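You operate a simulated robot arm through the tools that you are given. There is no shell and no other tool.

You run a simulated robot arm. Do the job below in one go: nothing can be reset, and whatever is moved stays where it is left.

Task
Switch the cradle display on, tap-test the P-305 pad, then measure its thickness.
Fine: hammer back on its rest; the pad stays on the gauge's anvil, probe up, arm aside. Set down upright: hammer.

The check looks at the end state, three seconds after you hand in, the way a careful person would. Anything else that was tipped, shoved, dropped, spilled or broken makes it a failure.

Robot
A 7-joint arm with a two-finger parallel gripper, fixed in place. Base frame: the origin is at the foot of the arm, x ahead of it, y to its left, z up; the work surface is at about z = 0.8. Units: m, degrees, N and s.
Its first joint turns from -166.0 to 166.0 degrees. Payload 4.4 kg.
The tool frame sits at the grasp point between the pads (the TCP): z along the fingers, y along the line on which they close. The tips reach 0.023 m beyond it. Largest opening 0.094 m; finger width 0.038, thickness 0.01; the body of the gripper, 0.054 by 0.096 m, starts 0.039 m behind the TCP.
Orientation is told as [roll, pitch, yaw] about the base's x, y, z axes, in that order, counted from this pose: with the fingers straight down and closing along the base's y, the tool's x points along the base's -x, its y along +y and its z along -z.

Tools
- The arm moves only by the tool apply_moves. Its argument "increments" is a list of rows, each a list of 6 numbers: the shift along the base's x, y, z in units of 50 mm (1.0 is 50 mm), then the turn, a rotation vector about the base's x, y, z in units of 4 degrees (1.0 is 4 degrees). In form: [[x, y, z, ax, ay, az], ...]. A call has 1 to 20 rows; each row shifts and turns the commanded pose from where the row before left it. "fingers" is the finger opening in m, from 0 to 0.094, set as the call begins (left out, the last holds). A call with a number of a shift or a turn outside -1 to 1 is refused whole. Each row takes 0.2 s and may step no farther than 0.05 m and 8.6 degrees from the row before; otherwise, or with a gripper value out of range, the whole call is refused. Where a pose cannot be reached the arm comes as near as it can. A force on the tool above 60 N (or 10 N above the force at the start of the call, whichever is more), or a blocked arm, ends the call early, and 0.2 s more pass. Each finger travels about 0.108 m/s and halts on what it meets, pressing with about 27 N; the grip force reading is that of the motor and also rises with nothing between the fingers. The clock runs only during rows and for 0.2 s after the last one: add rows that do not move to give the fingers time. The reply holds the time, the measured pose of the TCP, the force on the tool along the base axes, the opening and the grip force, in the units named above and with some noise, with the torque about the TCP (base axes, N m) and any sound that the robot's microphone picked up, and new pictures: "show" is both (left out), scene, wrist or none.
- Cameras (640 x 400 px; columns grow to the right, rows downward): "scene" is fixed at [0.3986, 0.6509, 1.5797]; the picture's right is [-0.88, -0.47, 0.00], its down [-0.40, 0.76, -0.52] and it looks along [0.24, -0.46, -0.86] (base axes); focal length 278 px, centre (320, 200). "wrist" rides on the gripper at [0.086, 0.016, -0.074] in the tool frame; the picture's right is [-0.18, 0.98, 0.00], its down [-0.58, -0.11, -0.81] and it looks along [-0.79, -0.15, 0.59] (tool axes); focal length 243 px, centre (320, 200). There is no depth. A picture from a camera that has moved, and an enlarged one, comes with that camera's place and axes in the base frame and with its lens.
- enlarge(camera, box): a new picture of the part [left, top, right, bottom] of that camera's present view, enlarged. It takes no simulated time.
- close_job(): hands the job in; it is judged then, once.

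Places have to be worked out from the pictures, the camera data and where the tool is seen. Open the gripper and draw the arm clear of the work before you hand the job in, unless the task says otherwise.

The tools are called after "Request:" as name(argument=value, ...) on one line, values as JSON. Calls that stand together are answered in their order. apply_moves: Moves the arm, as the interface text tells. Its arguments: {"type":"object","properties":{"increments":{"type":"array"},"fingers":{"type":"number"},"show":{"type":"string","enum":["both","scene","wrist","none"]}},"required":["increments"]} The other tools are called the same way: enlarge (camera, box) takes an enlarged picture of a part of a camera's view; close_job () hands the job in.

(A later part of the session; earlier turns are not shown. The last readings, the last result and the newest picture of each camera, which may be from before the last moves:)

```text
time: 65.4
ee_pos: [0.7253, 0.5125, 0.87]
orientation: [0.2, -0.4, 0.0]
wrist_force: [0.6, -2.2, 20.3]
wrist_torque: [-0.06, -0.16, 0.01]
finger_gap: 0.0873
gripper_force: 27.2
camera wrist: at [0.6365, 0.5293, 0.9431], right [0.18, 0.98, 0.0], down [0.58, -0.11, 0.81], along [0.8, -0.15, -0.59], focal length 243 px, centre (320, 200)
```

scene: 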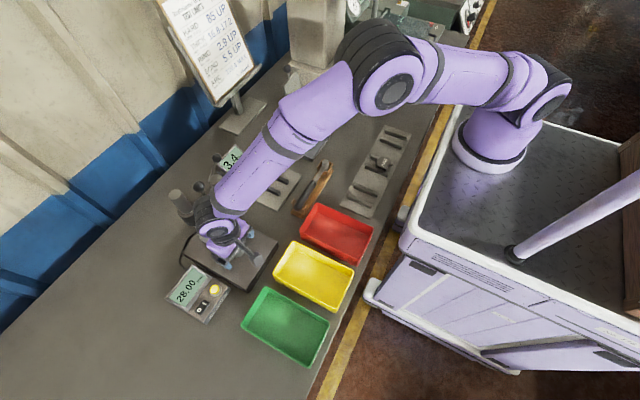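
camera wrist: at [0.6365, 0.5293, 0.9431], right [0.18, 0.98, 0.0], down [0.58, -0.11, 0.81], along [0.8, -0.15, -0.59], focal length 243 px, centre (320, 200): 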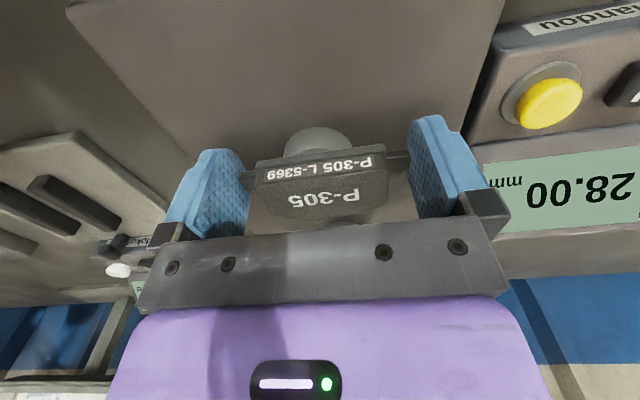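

Contact at z≈0.873 with the reaction centred ~7 mm ahead of the TCP, i.e. right under the pad's middle. I open the fingers.

Request:
apply_moves(increments=[[0, 0, 0, 0, 0, 0], [0, 0, 0, 0, 0, 0], [0, 0, 0, 0, 0, 0]], fingers=0.094, show="wrist")

Request:
enlarge(camera="wrist", box=[140, 20, 520, 260])

```text
time: 66.2
ee_pos: [0.7247, 0.513, 0.868]
orientation: [0.0, -0.2, 0.0]
wrist_force: [0.0, -0.4, -0.4]
wrist_torque: [0.0, -0.01, 0.01]
finger_gap: 0.0937
gripper_force: 0.0
camera wrist: at [0.6364, 0.5294, 0.9418], right [0.18, 0.98, 0.0], down [0.58, -0.11, 0.81], along [0.79, -0.15, -0.59], focal length 243 px, centre (320, 200)
```

wrist: 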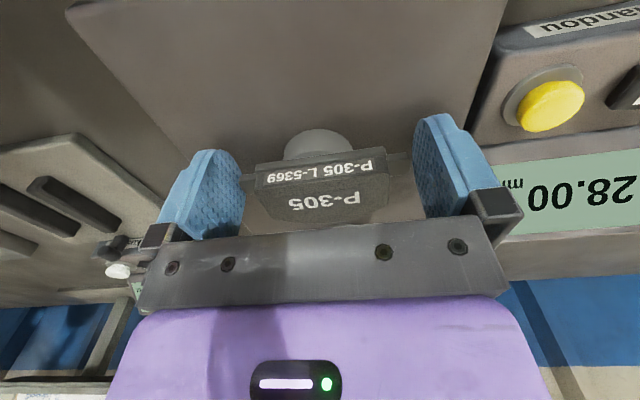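

```text
1.67 times, centred on (330, 140) of wrist
camera zoom: at [0.6364, 0.5294, 0.9418], right [0.18, 0.98, 0.0], down [0.58, -0.11, 0.81], along [0.79, -0.15, -0.59], focal length 404 px, centre (303, 300)
```

zoom: 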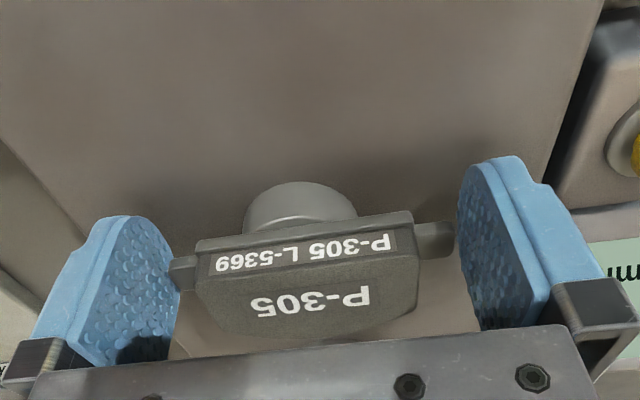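

The pad rests level on the anvil and is free of both fingers. I raise straight up and back out in -x.

Request:
apply_moves(increments=[[0, 0, 0.2, 0, 0, 0], [0, 0, 0.4, 0, 0, 0], [0, 0, 0.8, 0, 0, 0], [0, 0, 0.6, 0, 0, 0], [0, 0, 0, 0, 0, 0]], fingers=0.094, show="both")

Request:
enlarge(camera="wrist", box=[200, 0, 460, 160])

Request:
enlarge(camera="scene", box=[160, 150, 320, 290])

```text
time: 67.4
ee_pos: [0.7255, 0.5138, 0.9708]
orientation: [0.0, -0.2, 0.0]
wrist_force: [-0.2, -0.6, 0.3]
wrist_torque: [-0.02, -0.01, -0.03]
finger_gap: 0.0939
gripper_force: 0.0
camera wrist: at [0.6371, 0.5302, 1.0442], right [0.18, 0.98, 0.0], down [0.58, -0.11, 0.81], along [0.79, -0.15, -0.59], focal length 243 px, centre (320, 200)
```

scene: 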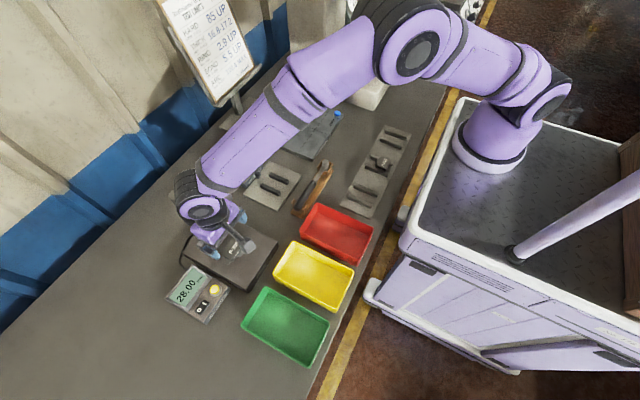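
wrist: 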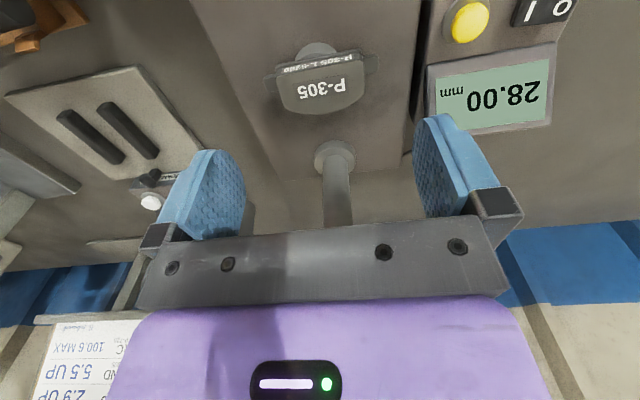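

```text
2.46 times, centred on (330, 80) of wrist
camera zoom: at [0.6371, 0.5302, 1.0442], right [0.18, 0.98, 0.0], down [0.58, -0.11, 0.81], along [0.79, -0.15, -0.59], focal length 597 px, centre (295, 495)
```

zoom: 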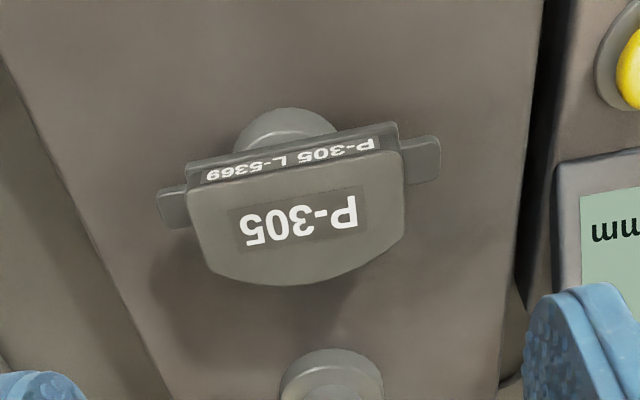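

```text
2.86 times, centred on (240, 220) of scene
camera zoom: at [0.3986, 0.6509, 1.5797], right [-0.88, -0.47, 0.0], down [-0.4, 0.76, -0.52], along [0.24, -0.46, -0.86], focal length 795 px, centre (549, 143)
```

zoom: 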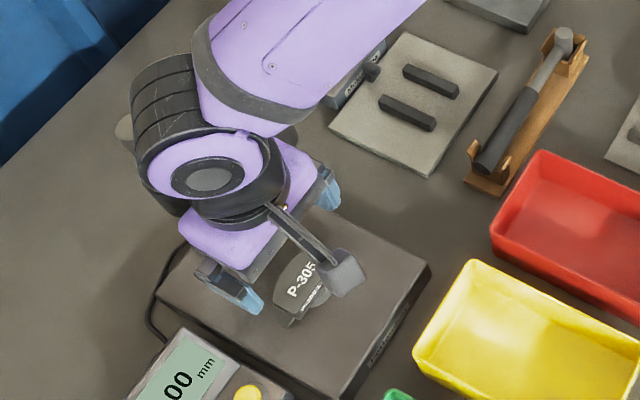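

P-305 sits centred on the anvil ((0.731, 0.5135), display still 28.00). Next I go up and position the camera to study the gauge's swing knob and probe lever from above.

Request:
apply_moves(increments=[[0, 0, 0.9, 0, 0, 0], [0, 0, 0.9, 0, 0, 0], [0, 0, 0.9, 0, 0, 0], [0, 0, 0.9, 0, 0, 0], [0, 0, 0.9, 0, 0, 0], [0.5, -0.7, 0, 0, 0, 0], [0, 0, 0, 0, 0, 0]], fingers=0.04, show="both")

Request:
enlarge(camera="wrist", box=[200, 0, 460, 200])

Request:
enlarge(camera="scene", box=[150, 140, 290, 280])

```text
time: 69.0
ee_pos: [0.7481, 0.4776, 1.1922]
orientation: [0.0, -0.2, 0.0]
wrist_force: [0.1, -0.1, -0.6]
wrist_torque: [0.0, 0.01, -0.02]
finger_gap: 0.0399
gripper_force: 0.1
camera wrist: at [0.6592, 0.4949, 1.2665], right [0.18, 0.98, 0.0], down [0.58, -0.11, 0.81], along [0.79, -0.15, -0.59], focal length 243 px, centre (320, 200)
```

scene: 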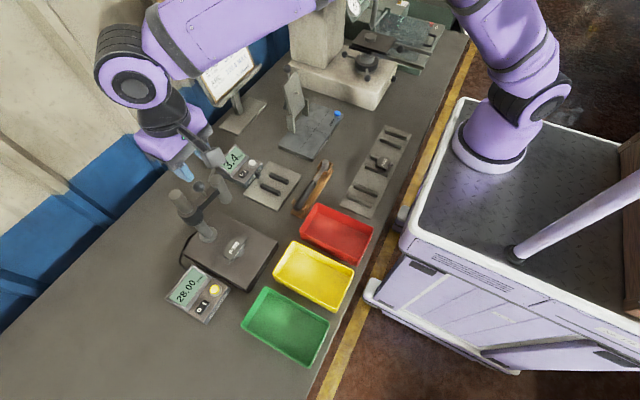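
wrist: 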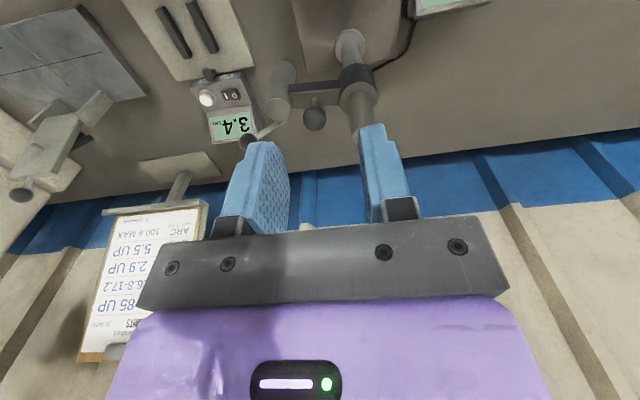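

```text
2.00 times, centred on (330, 100) of wrist
camera zoom: at [0.6592, 0.4949, 1.2665], right [0.18, 0.98, 0.0], down [0.58, -0.11, 0.81], along [0.79, -0.15, -0.59], focal length 485 px, centre (300, 400)
```

zoom: 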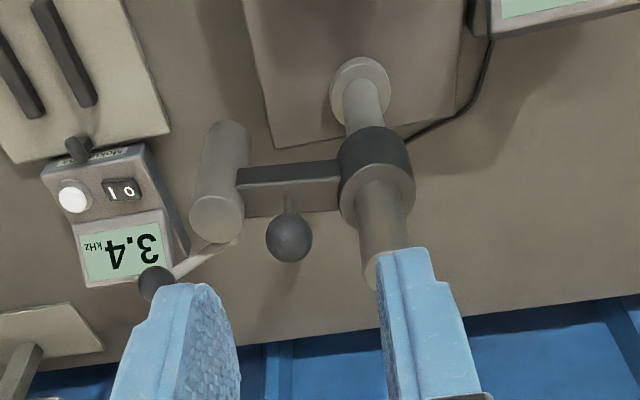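

```text
2.86 times, centred on (220, 210) of scene
camera zoom: at [0.3986, 0.6509, 1.5797], right [-0.88, -0.47, 0.0], down [-0.4, 0.76, -0.52], along [0.24, -0.46, -0.86], focal length 795 px, centre (606, 171)
```

zoom: 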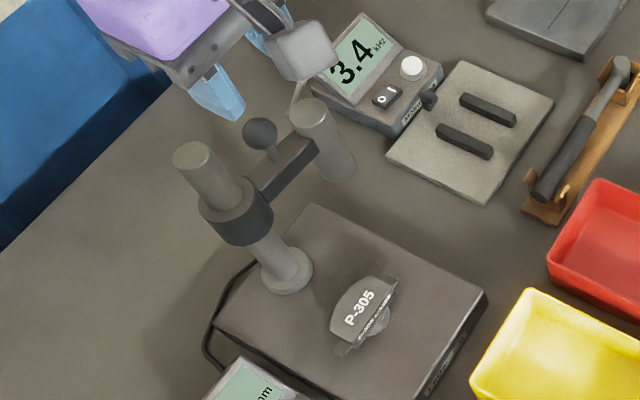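

The view is clear: swing knob ball (⌀26 mm) at ≈(0.828, 0.458, 1.02), column at ≈(0.826, 0.511), housing at ≈(0.8245, 0.413), lever ball at ≈(0.854, 0.363, 1.012). I rotate the tool +90° at this height so that its closing axis follows the swing tangent and the body stays clear of the column.

Request:
apply_moves(increments=[[0, 0, 0.1, 0, 0, 1], [0, 0, 0, 0, 0, 1], [0, 0, 0, 0, 0, 1], [0, 0, 0, 0, 0, 1], [0, 0, 0, 0, 0, 1], [0, 0, 0, 0, 0, 1], [0, 0, 0, 0, 0, 1], [0, 0, 0, 0, 0, 1], [0, 0, 0, 0, 0, 1], [0, 0, 0, 0, 0, 1], [0, 0, 0, 0, 0, 1], [0, 0, 0, 0, 0, 1], [0, 0, 0, 0, 0, 1], [0, 0, 0, 0, 0, 1], [0, 0, 0, 0, 0, 1], [0, 0, 0, 0, 0, 1], [0, 0, 0, 0, 0, 1], [0, 0, 0, 0, 0, 1], [0, 0, 0, 0, 0, 1], [0, 0, 0, 0, 0, 1]], fingers=0.05, show="none")

Request:
apply_moves(increments=[[0.4, -0.1, 0, 0, 0, 1], [0.4, -0.1, 0, 0, 0, 1], [0.4, -0.1, 0, 0, 0, 0.5], [0.4, -0.1, 0, 0, 0, 0], [0, 0, 0, 0, 0, 0]], fingers=0.05, show="both")

Request:
enlarge(camera="wrist", box=[180, 0, 480, 220])

```text
time: 73.2
ee_pos: [0.7497, 0.4778, 1.1985]
orientation: [0.0, -0.2, 80.0]
wrist_force: [0.6, -0.1, 1.0]
wrist_torque: [0.01, 0.0, -0.01]
finger_gap: 0.05
gripper_force: 0.0
```

```text
time: 74.4
ee_pos: [0.8285, 0.4555, 1.1986]
orientation: [0.0, -0.2, 90.0]
wrist_force: [-0.5, 0.8, 0.0]
wrist_torque: [0.02, -0.01, 0.01]
finger_gap: 0.0502
gripper_force: 0.1
camera wrist: at [0.8118, 0.3697, 1.2722], right [-0.98, 0.18, 0.0], down [0.11, 0.58, 0.81], along [0.15, 0.8, -0.59], focal length 243 px, centre (320, 200)
```

scene: 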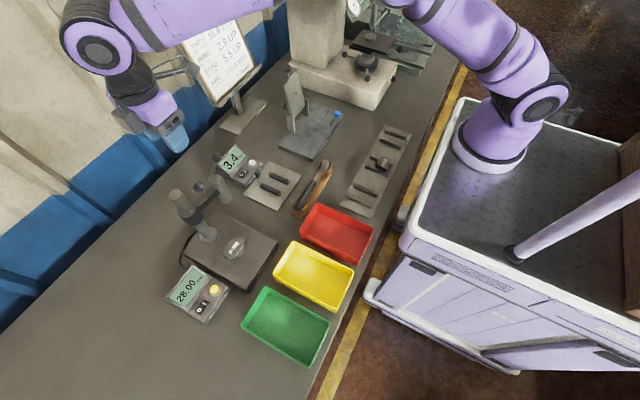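
wrist: 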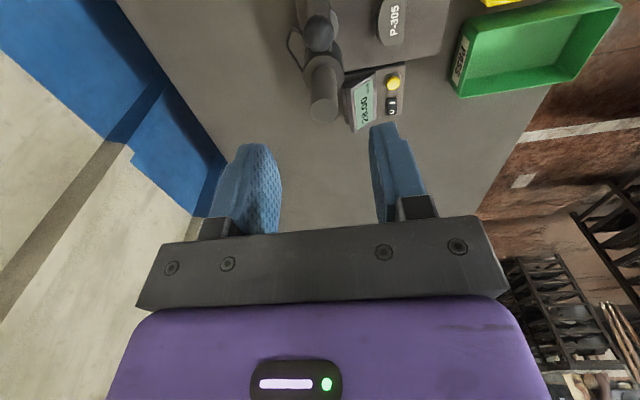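

```text
1.82 times, centred on (330, 110) of wrist
camera zoom: at [0.8118, 0.3697, 1.2722], right [-0.98, 0.18, 0.0], down [0.11, 0.58, 0.81], along [0.15, 0.8, -0.59], focal length 441 px, centre (302, 364)
```

zoom: 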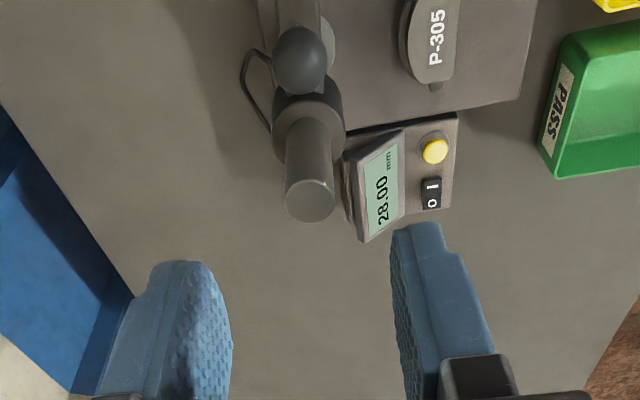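

Yaw +90° works; the knob is right below the tool at (0.829, 0.456). I descend to just above the knob and look again.

Request:
apply_moves(increments=[[0, 0, -0.9, 0, 0, 0], [0, 0, -0.9, 0, 0, 0], [0, 0, -0.7, 0, 0, 0], [0, 0, 0, 0, 0, 0]], fingers=0.05, show="both")

Request:
enlarge(camera="wrist", box=[180, 0, 480, 220])

Request:
enlarge(camera="scene", box=[150, 120, 270, 240])

```text
time: 75.4
ee_pos: [0.8309, 0.459, 1.0742]
orientation: [0.0, -0.2, 89.9]
wrist_force: [-0.2, 0.1, 0.7]
wrist_torque: [-0.02, 0.0, 0.0]
finger_gap: 0.0501
gripper_force: 0.1
camera wrist: at [0.8126, 0.3715, 1.147], right [-0.98, 0.18, 0.0], down [0.11, 0.58, 0.81], along [0.15, 0.8, -0.59], focal length 243 px, centre (320, 200)
```

scene: 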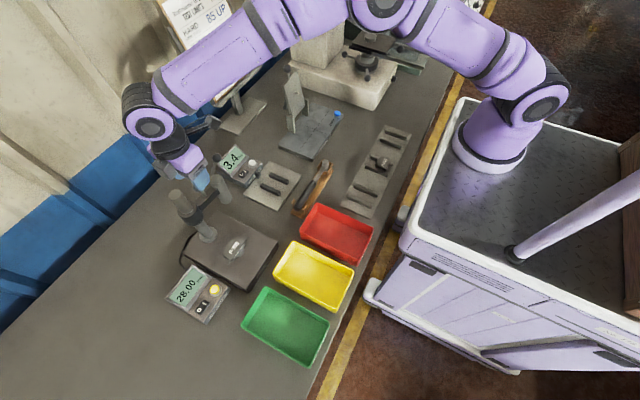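
wrist: 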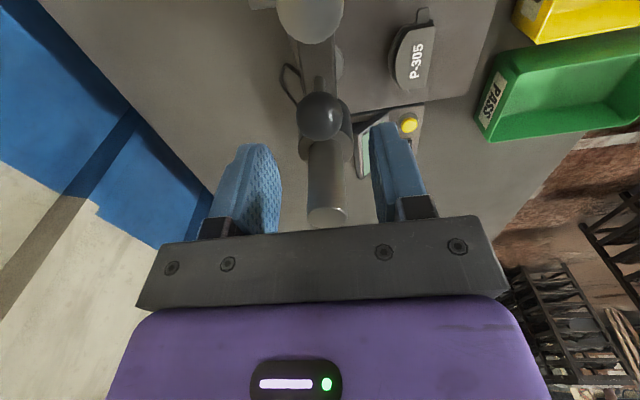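

```text
1.82 times, centred on (330, 110) of wrist
camera zoom: at [0.8126, 0.3715, 1.147], right [-0.98, 0.18, 0.0], down [0.11, 0.58, 0.81], along [0.15, 0.8, -0.59], focal length 441 px, centre (302, 364)
```

zoom: 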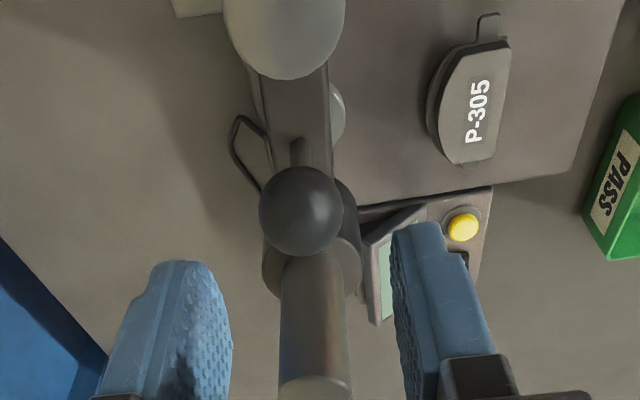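

```text
3.33 times, centred on (210, 180) of scene
camera zoom: at [0.3986, 0.6509, 1.5797], right [-0.88, -0.47, 0.0], down [-0.4, 0.76, -0.52], along [0.24, -0.46, -0.86], focal length 928 px, centre (687, 267)
```

zoom: 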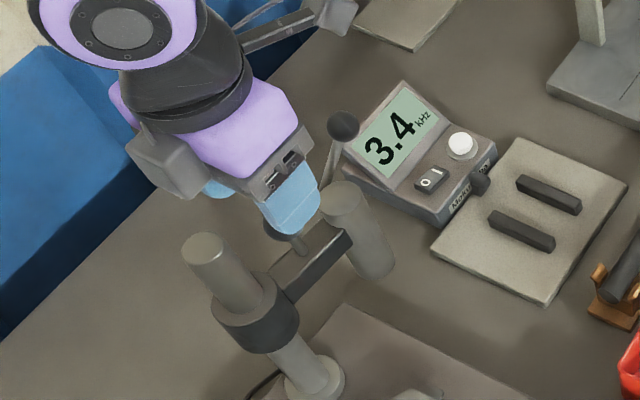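

The knob ball is centred between the fingers. I descend so the pads straddle the ball (TCP z≈1.033, tips clear of the arm) and close.

Request:
apply_moves(increments=[[0, 0, -0.4, 0, 0, 0], [0, 0, -0.44, 0, 0, 0], [0, 0, 0, 0, 0, 0]], fingers=0.05, show="both")

Request:
enlarge(camera="wrist", box=[180, 0, 480, 220])

Request:
enlarge(camera="scene", box=[150, 120, 270, 240])

```text
time: 76.2
ee_pos: [0.8283, 0.4593, 1.0322]
orientation: [0.0, -0.3, 89.9]
wrist_force: [-0.2, 0.6, -0.1]
wrist_torque: [0.01, 0.0, -0.02]
finger_gap: 0.05
gripper_force: 0.1
camera wrist: at [0.8118, 0.3718, 1.106], right [-0.98, 0.18, 0.0], down [0.11, 0.58, 0.81], along [0.15, 0.8, -0.59], focal length 243 px, centre (320, 200)
```

scene: 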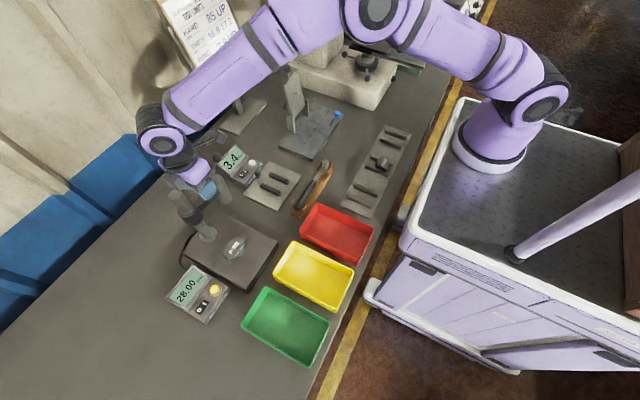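
wrist: 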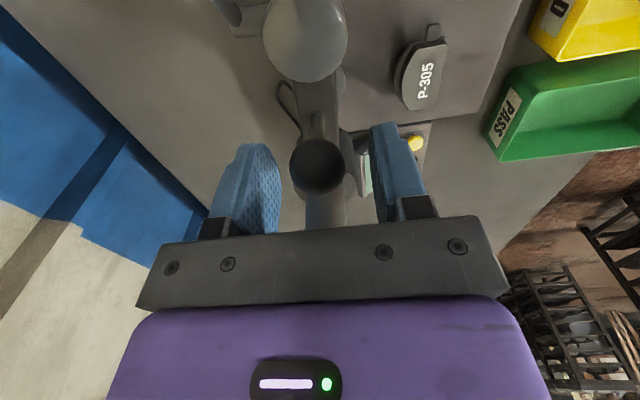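

```text
1.82 times, centred on (330, 110) of wrist
camera zoom: at [0.8118, 0.3718, 1.106], right [-0.98, 0.18, 0.0], down [0.11, 0.58, 0.81], along [0.15, 0.8, -0.59], focal length 441 px, centre (302, 364)
```

zoom: 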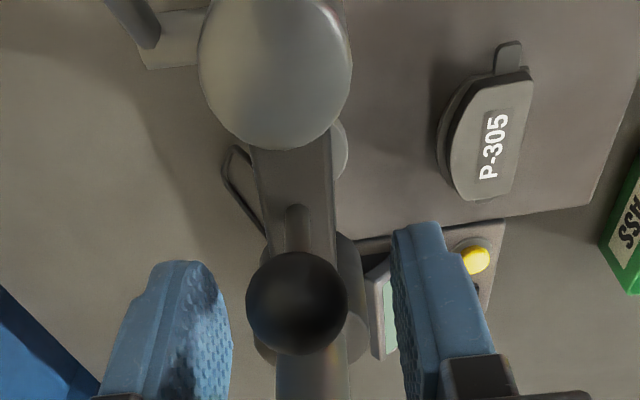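

```text
3.33 times, centred on (210, 180) of scene
camera zoom: at [0.3986, 0.6509, 1.5797], right [-0.88, -0.47, 0.0], down [-0.4, 0.76, -0.52], along [0.24, -0.46, -0.86], focal length 928 px, centre (687, 267)
```

zoom: 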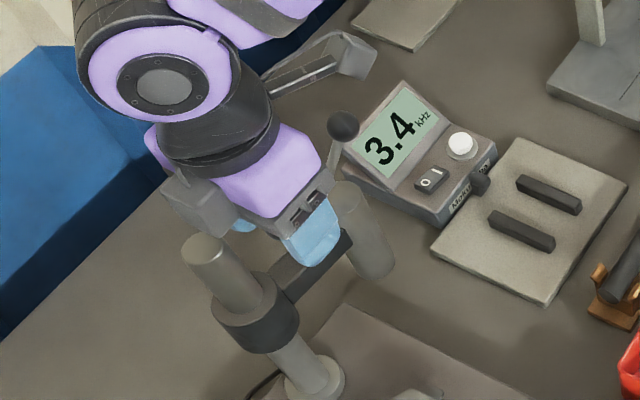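

Ball is centred at z≈1.021 between the pads. I close on it and begin the swing with a few small arc steps, watching the forces.

Request:
apply_moves(increments=[[0, 0, 0, 0, 0, 0], [0, 0, 0, 0, 0, 0]], fingers=0.015, show="none")

Request:
apply_moves(increments=[[-0.0746, 0.006, 0, 0, 0, -1], [-0.074, 0.0112, 0, 0, 0, -1], [-0.073, 0.0163, 0, 0, 0, -1], [0, 0, 0, 0, 0, 0]], fingers=0.015, show="both")

Request:
enlarge(camera="scene", box=[150, 120, 270, 240])

```text
time: 76.8
ee_pos: [0.8296, 0.4588, 1.0325]
orientation: [0.0, -0.2, 90.0]
wrist_force: [2.3, 0.3, -1.2]
wrist_torque: [0.22, -0.01, 0.01]
finger_gap: 0.0276
gripper_force: 44.8
```

```text
time: 77.8
ee_pos: [0.8176, 0.4611, 1.0323]
orientation: [0.0, -0.3, 77.9]
wrist_force: [8.7, 9.8, 6.0]
wrist_torque: [-0.08, -0.11, -0.25]
finger_gap: 0.0273
gripper_force: 44.8
camera wrist: at [0.7831, 0.3792, 1.1057], right [-0.92, 0.39, 0.0], down [0.23, 0.54, 0.81], along [0.31, 0.75, -0.59], focal length 243 px, centre (320, 200)
```

scene: 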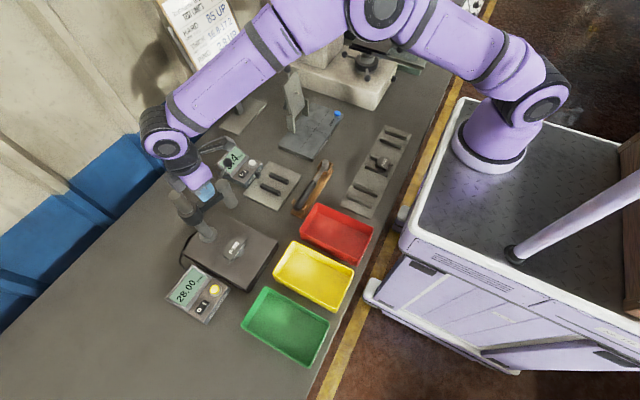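
wrist: 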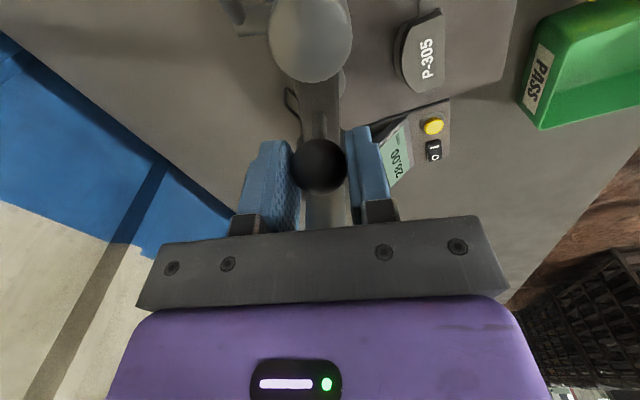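

```text
3.33 times, centred on (210, 180) of scene
camera zoom: at [0.3986, 0.6509, 1.5797], right [-0.88, -0.47, 0.0], down [-0.4, 0.76, -0.52], along [0.24, -0.46, -0.86], focal length 928 px, centre (687, 267)
```

zoom: 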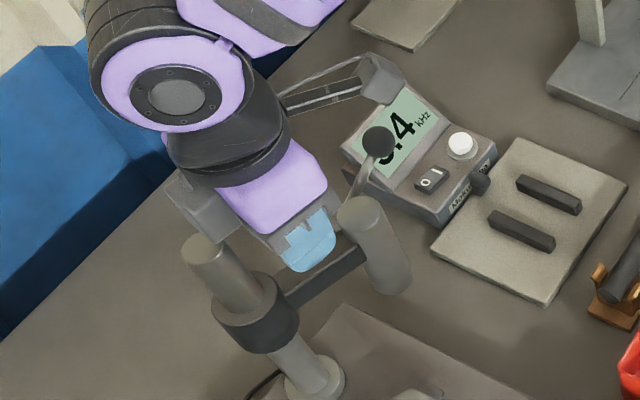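

The gauge arm swings with the knob at modest forces (~10 N). I continue the arc in further steps.

Request:
apply_moves(increments=[[-0.0717, 0.0254, 0, 0, 0, -1], [-0.07, 0.0283, 0, 0, 0, -1], [-0.068, 0.0331, 0, 0, 0, -1], [-0.0657, 0.0378, 0, 0, 0, -1], [-0.063, 0.0413, 0, 0, 0, -1], [-0.06, 0.0456, 0, 0, 0, -1], [0, 0, 0, 0, 0, 0]], fingers=0.015, show="both")

Request:
enlarge(camera="scene", box=[150, 120, 270, 240])

```text
time: 79.4
ee_pos: [0.7986, 0.4706, 1.0328]
orientation: [0.0, -0.3, 53.9]
wrist_force: [21.4, 22.8, 15.6]
wrist_torque: [0.29, -0.22, 0.0]
finger_gap: 0.0274
gripper_force: 45.2
camera wrist: at [0.7336, 0.4108, 1.1055], right [-0.69, 0.73, 0.0], down [0.43, 0.4, 0.81], along [0.59, 0.56, -0.59], focal length 243 px, centre (320, 200)
```

scene: 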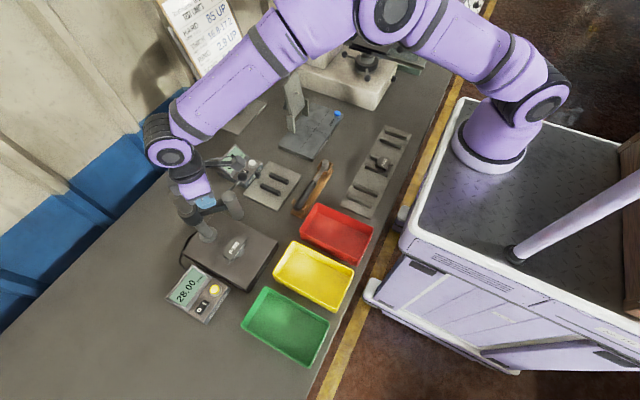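
wrist: 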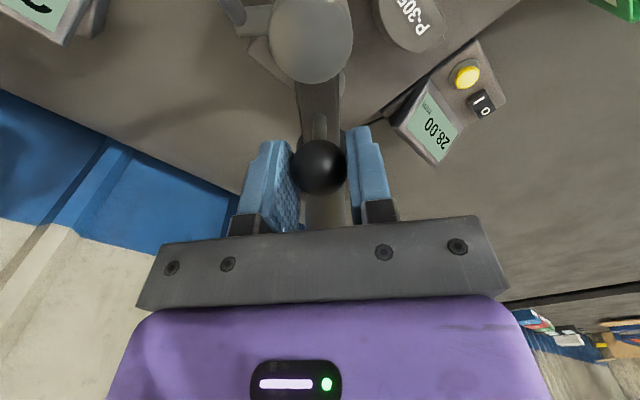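

```text
3.33 times, centred on (210, 180) of scene
camera zoom: at [0.3986, 0.6509, 1.5797], right [-0.88, -0.47, 0.0], down [-0.4, 0.76, -0.52], along [0.24, -0.46, -0.86], focal length 928 px, centre (687, 267)
```

zoom: 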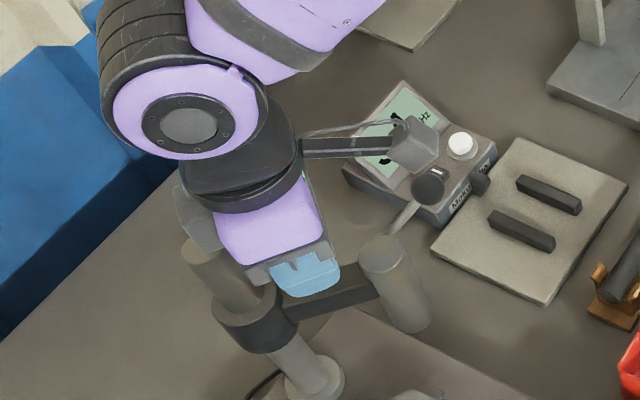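

The load is mostly radial (≈31 N inward), so my arc is slightly too wide. I relieve it by moving ~1 mm toward the column and re-read.

Request:
apply_moves(increments=[[0.0125, 0.0156, 0, 0, 0, 0], [0, 0, 0, 0, 0, 0]], fingers=0.015, show="none")

```text
time: 80.0
ee_pos: [0.8008, 0.4713, 1.0316]
orientation: [0.0, -0.2, 54.0]
wrist_force: [15.2, 14.8, 20.5]
wrist_torque: [-0.13, 0.08, -0.04]
finger_gap: 0.0273
gripper_force: 45.1
```

Each mm relieves ~10 N. I go another 2 mm inward and 1 mm up.

Request:
apply_moves(increments=[[0.025, 0.0312, 0.02, 0, 0, 0], [0, 0, 0, 0, 0, 0]], fingers=0.015, show="none")

```text
time: 80.6
ee_pos: [0.7984, 0.4717, 1.0328]
orientation: [0.0, 0.0, 54.1]
wrist_force: [-4.0, -5.4, 15.7]
wrist_torque: [-0.35, 0.31, -0.04]
finger_gap: 0.0274
gripper_force: 44.7
```

The true knob radius is now clear (pivot ≈(0.8355, 0.512), R≈0.054). I open slightly to cage the ball loosely, so only tangential push remains, and continue the arc.

Request:
apply_moves(increments=[[-0.007, -0.008, 0, 0, 0, 0], [-0.0539, 0.0523, 0, 0, 0, -1], [-0.0502, 0.0559, 0, 0, 0, -1], [-0.0461, 0.0593, 0, 0, 0, -1], [-0.0419, 0.0623, 0, 0, 0, -1], [0, 0, 0, 0, 0, 0]], fingers=0.032, show="both")

Request:
enlarge(camera="scene", box=[150, 120, 270, 240])

Request:
enlarge(camera="wrist", box=[180, 0, 480, 220])

```text
time: 82.0
ee_pos: [0.7886, 0.4848, 1.0324]
orientation: [0.0, -0.3, 38.0]
wrist_force: [0.2, 0.3, -1.0]
wrist_torque: [-0.02, 0.02, 0.03]
finger_gap: 0.0319
gripper_force: 0.2
camera wrist: at [0.71, 0.444, 1.1059], right [-0.46, 0.89, 0.0], down [0.52, 0.27, 0.81], along [0.72, 0.37, -0.59], focal length 243 px, centre (320, 200)
```

scene: 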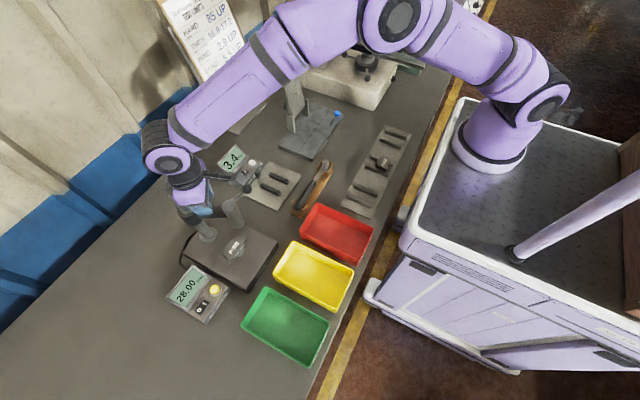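
wrist: 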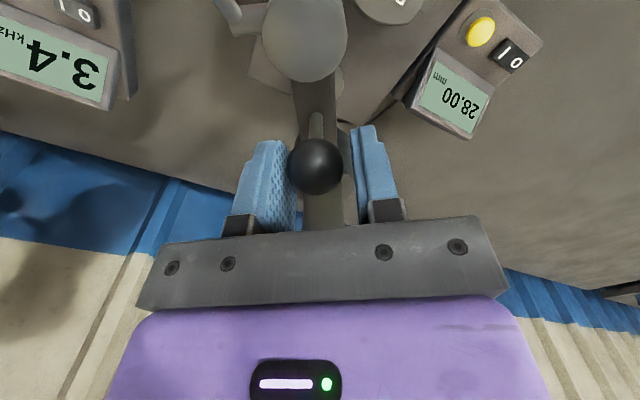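

```text
3.33 times, centred on (210, 180) of scene
camera zoom: at [0.3986, 0.6509, 1.5797], right [-0.88, -0.47, 0.0], down [-0.4, 0.76, -0.52], along [0.24, -0.46, -0.86], focal length 928 px, centre (687, 267)
```

zoom: 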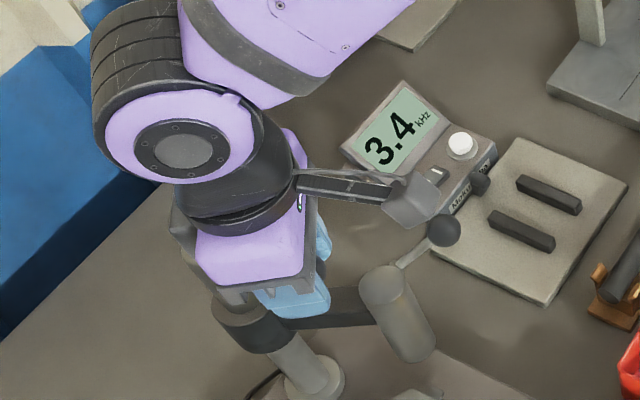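

```text
1.82 times, centred on (330, 110) of wrist
camera zoom: at [0.71, 0.444, 1.1059], right [-0.46, 0.89, 0.0], down [0.52, 0.27, 0.81], along [0.72, 0.37, -0.59], focal length 441 px, centre (302, 364)
```

zoom: 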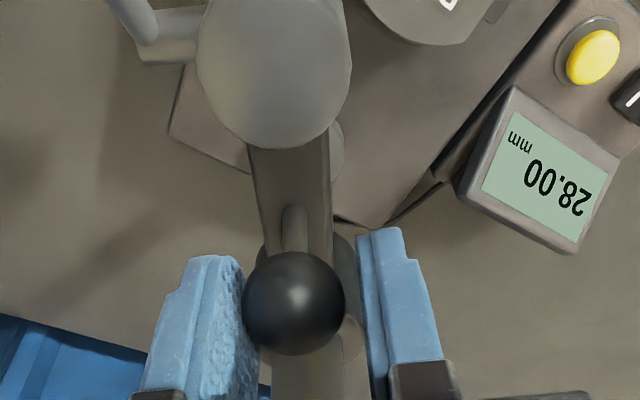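

Forces are near zero and the arm follows the pushing finger. I continue with the next arc steps.

Request:
apply_moves(increments=[[-0.0374, 0.0651, 0, 0, 0, -1], [-0.0328, 0.0676, 0, 0, 0, -1], [-0.028, 0.0697, 0, 0, 0, -1], [-0.0231, 0.0715, 0, 0, 0, -1], [-0.018, 0.0729, 0, 0, 0, -1], [0, 0, 0, 0, 0, 0]], fingers=0.032, show="both")

Request:
enlarge(camera="scene", box=[150, 120, 290, 260])

Request:
enlarge(camera="wrist", box=[180, 0, 480, 220])

```text
time: 83.4
ee_pos: [0.7841, 0.5007, 1.0322]
orientation: [0.1, -0.1, 18.0]
wrist_force: [-1.2, 0.7, 0.5]
wrist_torque: [-0.01, 0.02, 0.0]
finger_gap: 0.032
gripper_force: 0.1
camera wrist: at [0.6944, 0.491, 1.1059], right [-0.13, 0.99, 0.0], down [0.58, 0.07, 0.81], along [0.8, 0.1, -0.59], focal length 243 px, centre (320, 200)
```

scene: 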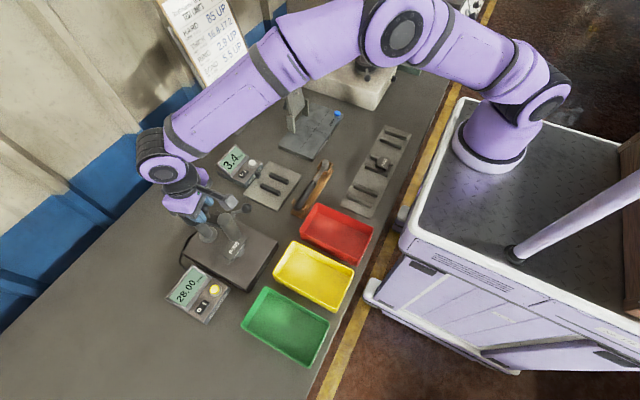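
wrist: 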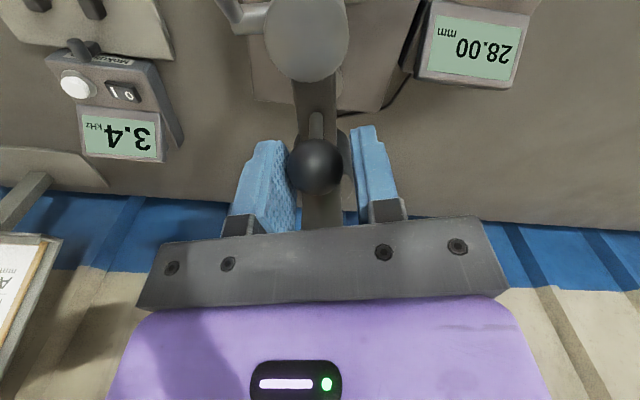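

```text
2.86 times, centred on (220, 190) of scene
camera zoom: at [0.3986, 0.6509, 1.5797], right [-0.88, -0.47, 0.0], down [-0.4, 0.76, -0.52], along [0.24, -0.46, -0.86], focal length 795 px, centre (606, 229)
```

zoom: 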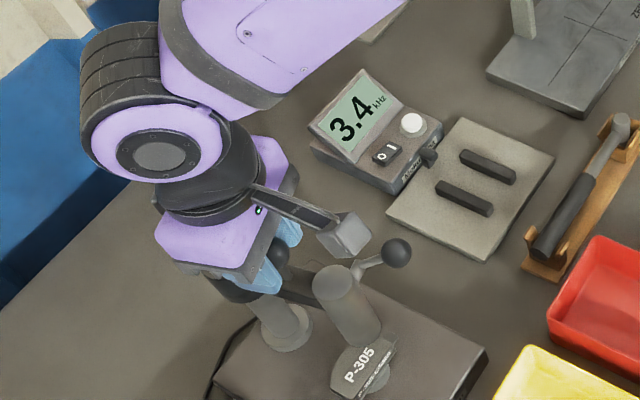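

```text
1.82 times, centred on (330, 110) of wrist
camera zoom: at [0.6944, 0.491, 1.1059], right [-0.13, 0.99, 0.0], down [0.58, 0.07, 0.81], along [0.8, 0.1, -0.59], focal length 441 px, centre (302, 364)
```

zoom: 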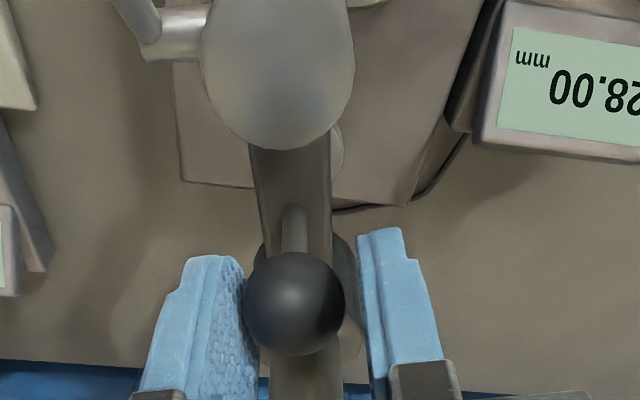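

The arm is ~15° short of the anvil. I make the last arc steps and check for a stop and the alignment over the pad.

Request:
apply_moves(increments=[[-0.0129, 0.074, 0, 0, 0, -1], [-0.0077, 0.0747, 0, 0, 0, -1], [-0.0025, 0.0751, 0, 0, 0, -1], [0, 0, 0, 0, 0, 0]], fingers=0.032, show="both")

Request:
enlarge(camera="scene", box=[150, 120, 290, 260])

Request:
enlarge(camera="wrist", box=[180, 0, 480, 220])

```text
time: 84.4
ee_pos: [0.7823, 0.5135, 1.032]
orientation: [0.1, -0.3, 5.9]
wrist_force: [0.5, -1.3, -0.4]
wrist_torque: [0.0, -0.03, -0.01]
finger_gap: 0.0323
gripper_force: 0.8
camera wrist: at [0.6926, 0.5201, 1.1053], right [0.08, 1.0, 0.0], down [0.59, -0.05, 0.81], along [0.81, -0.07, -0.59], focal length 243 px, centre (320, 200)
```

scene: 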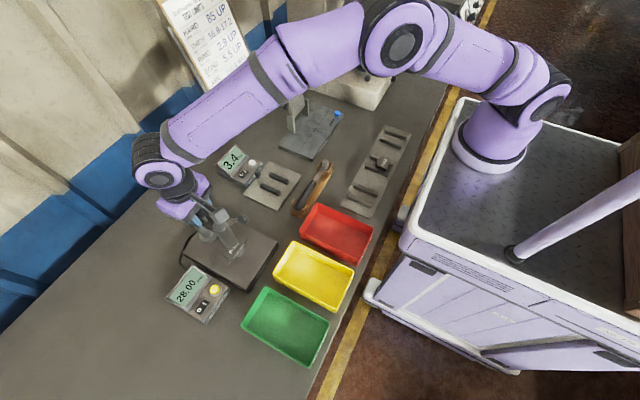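
wrist: 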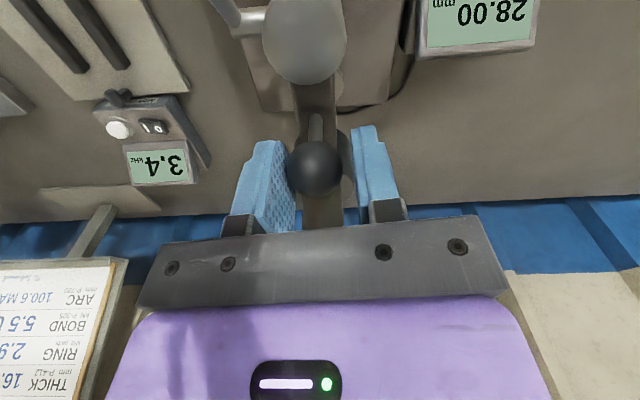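

```text
2.86 times, centred on (220, 190) of scene
camera zoom: at [0.3986, 0.6509, 1.5797], right [-0.88, -0.47, 0.0], down [-0.4, 0.76, -0.52], along [0.24, -0.46, -0.86], focal length 795 px, centre (606, 229)
```

zoom: 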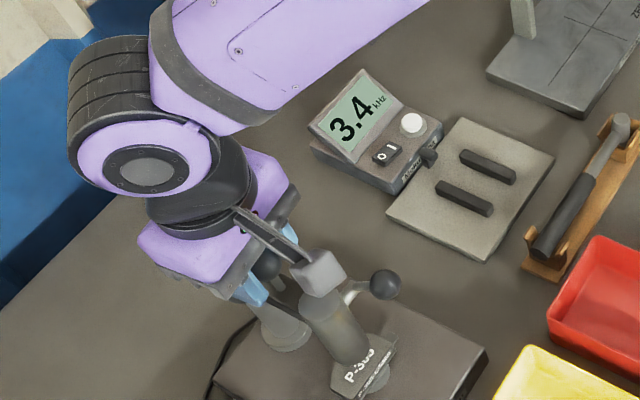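

```text
1.82 times, centred on (330, 110) of wrist
camera zoom: at [0.6926, 0.5201, 1.1053], right [0.08, 1.0, 0.0], down [0.59, -0.05, 0.81], along [0.81, -0.07, -0.59], focal length 441 px, centre (302, 364)
```

zoom: 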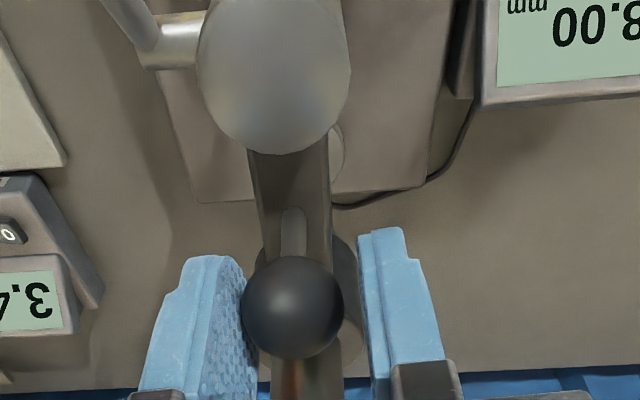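

The housing is now over the anvil: top centre ≈(0.733, 0.511) with the arm pointing along -x. I open slightly and raise off the knob.

Request:
apply_moves(increments=[[0, -0.03, 0, 0, 0, 0], [0, 0, 0.3, 0, 0, 0], [0, 0, 0.8, 0, 0, 0], [0, 0, 0.9, 0, 0, 0], [0, 0, 0.9, 0, 0, 0], [0, 0, 0, 0, 0, 0]], fingers=0.042, show="both")

Request:
enlarge(camera="scene", box=[150, 120, 290, 260])

Request:
enlarge(camera="wrist", box=[180, 0, 480, 220])

```text
time: 85.8
ee_pos: [0.7787, 0.512, 1.178]
orientation: [0.1, -0.2, 6.0]
wrist_force: [0.8, 0.5, -1.1]
wrist_torque: [0.0, -0.01, 0.03]
finger_gap: 0.0417
gripper_force: 0.2
camera wrist: at [0.6899, 0.5182, 1.2514], right [0.08, 1.0, 0.0], down [0.59, -0.05, 0.81], along [0.81, -0.06, -0.59], focal length 243 px, centre (320, 200)
```

scene: 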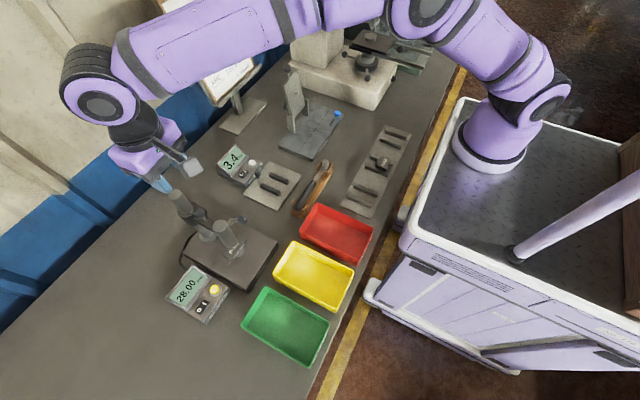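
wrist: 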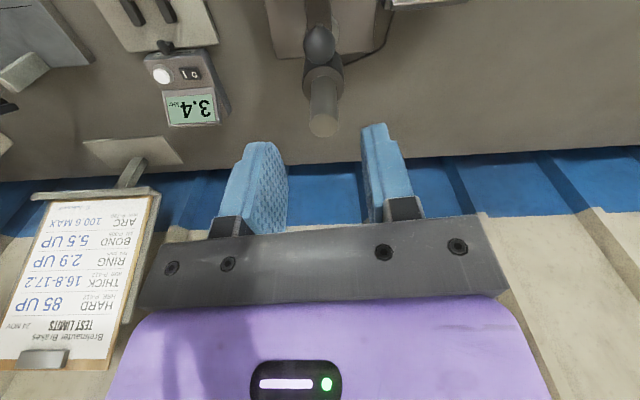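

```text
2.86 times, centred on (220, 190) of scene
camera zoom: at [0.3986, 0.6509, 1.5797], right [-0.88, -0.47, 0.0], down [-0.4, 0.76, -0.52], along [0.24, -0.46, -0.86], focal length 795 px, centre (606, 229)
```

zoom: 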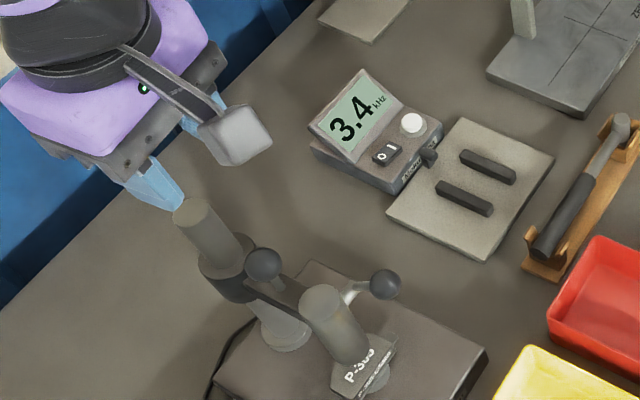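

```text
1.82 times, centred on (330, 110) of wrist
camera zoom: at [0.6899, 0.5182, 1.2514], right [0.08, 1.0, 0.0], down [0.59, -0.05, 0.81], along [0.81, -0.06, -0.59], focal length 441 px, centre (302, 364)
```

zoom: 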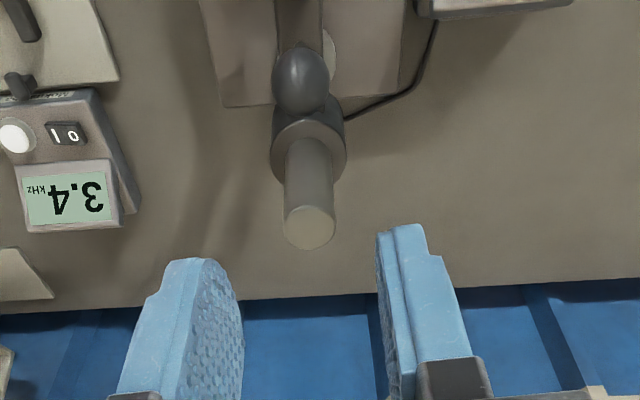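

The gauge arm stays over the pad; lever ball now at ≈(0.689, 0.476, 1.012) on the robot side. I move over it, squaring the yaw, for a close look.

Request:
apply_moves(increments=[[-0.65, -0.24, 0, 0, 0, -0.5], [-0.65, -0.24, 0, 0, 0, -0.5], [-0.65, -0.24, 0, 0, 0, -0.5], [0, 0, 0, 0, 0, 0]], fingers=0.042, show="both")

Request:
enlarge(camera="scene", box=[170, 180, 290, 280])

Request:
enlarge(camera="wrist", box=[180, 0, 480, 220])

```text
time: 86.8
ee_pos: [0.6834, 0.4757, 1.1763]
orientation: [0.1, -0.2, -0.2]
wrist_force: [0.2, 0.6, -0.1]
wrist_torque: [-0.03, -0.01, 0.01]
finger_gap: 0.0421
gripper_force: 0.0
camera wrist: at [0.595, 0.4922, 1.2503], right [0.18, 0.98, 0.0], down [0.58, -0.11, 0.81], along [0.8, -0.15, -0.59], focal length 243 px, centre (320, 200)
```

scene: 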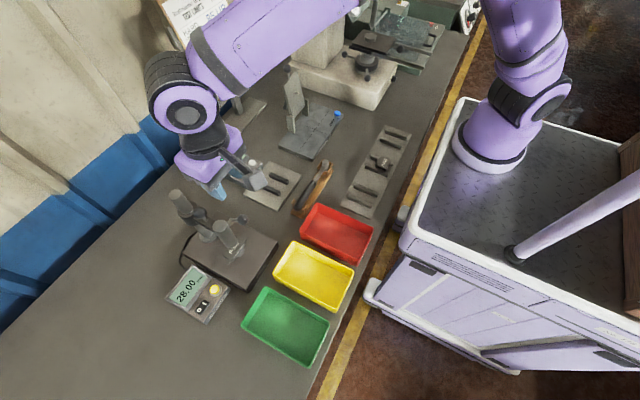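
wrist: 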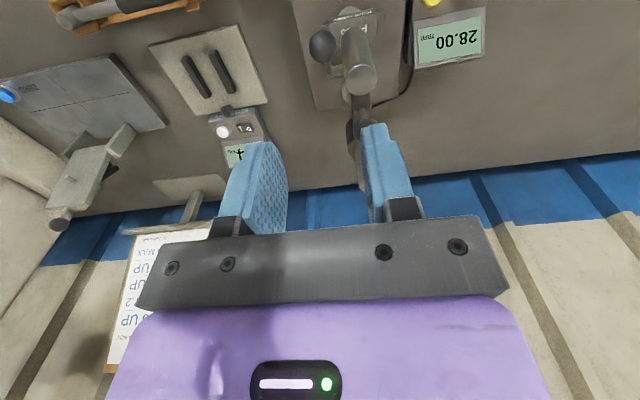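

```text
4.00 times, centred on (230, 230) of scene
camera zoom: at [0.3986, 0.6509, 1.5797], right [-0.88, -0.47, 0.0], down [-0.4, 0.76, -0.52], along [0.24, -0.46, -0.86], focal length 1113 px, centre (680, 80)
```

zoom: 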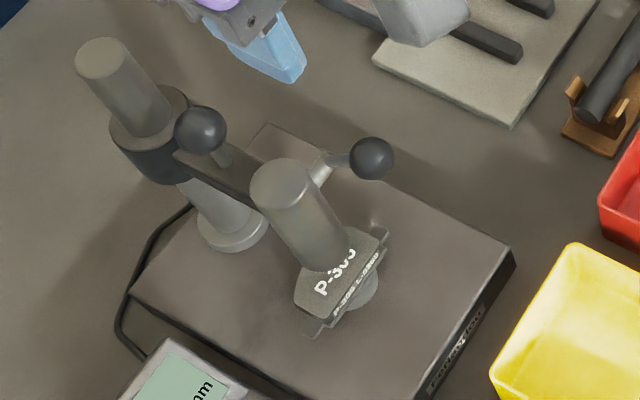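

```text
1.82 times, centred on (330, 110) of wrist
camera zoom: at [0.595, 0.4922, 1.2503], right [0.18, 0.98, 0.0], down [0.58, -0.11, 0.81], along [0.8, -0.15, -0.59], focal length 441 px, centre (302, 364)
```

zoom: 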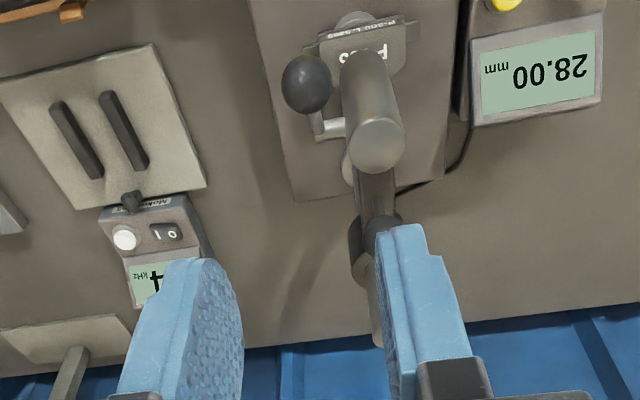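

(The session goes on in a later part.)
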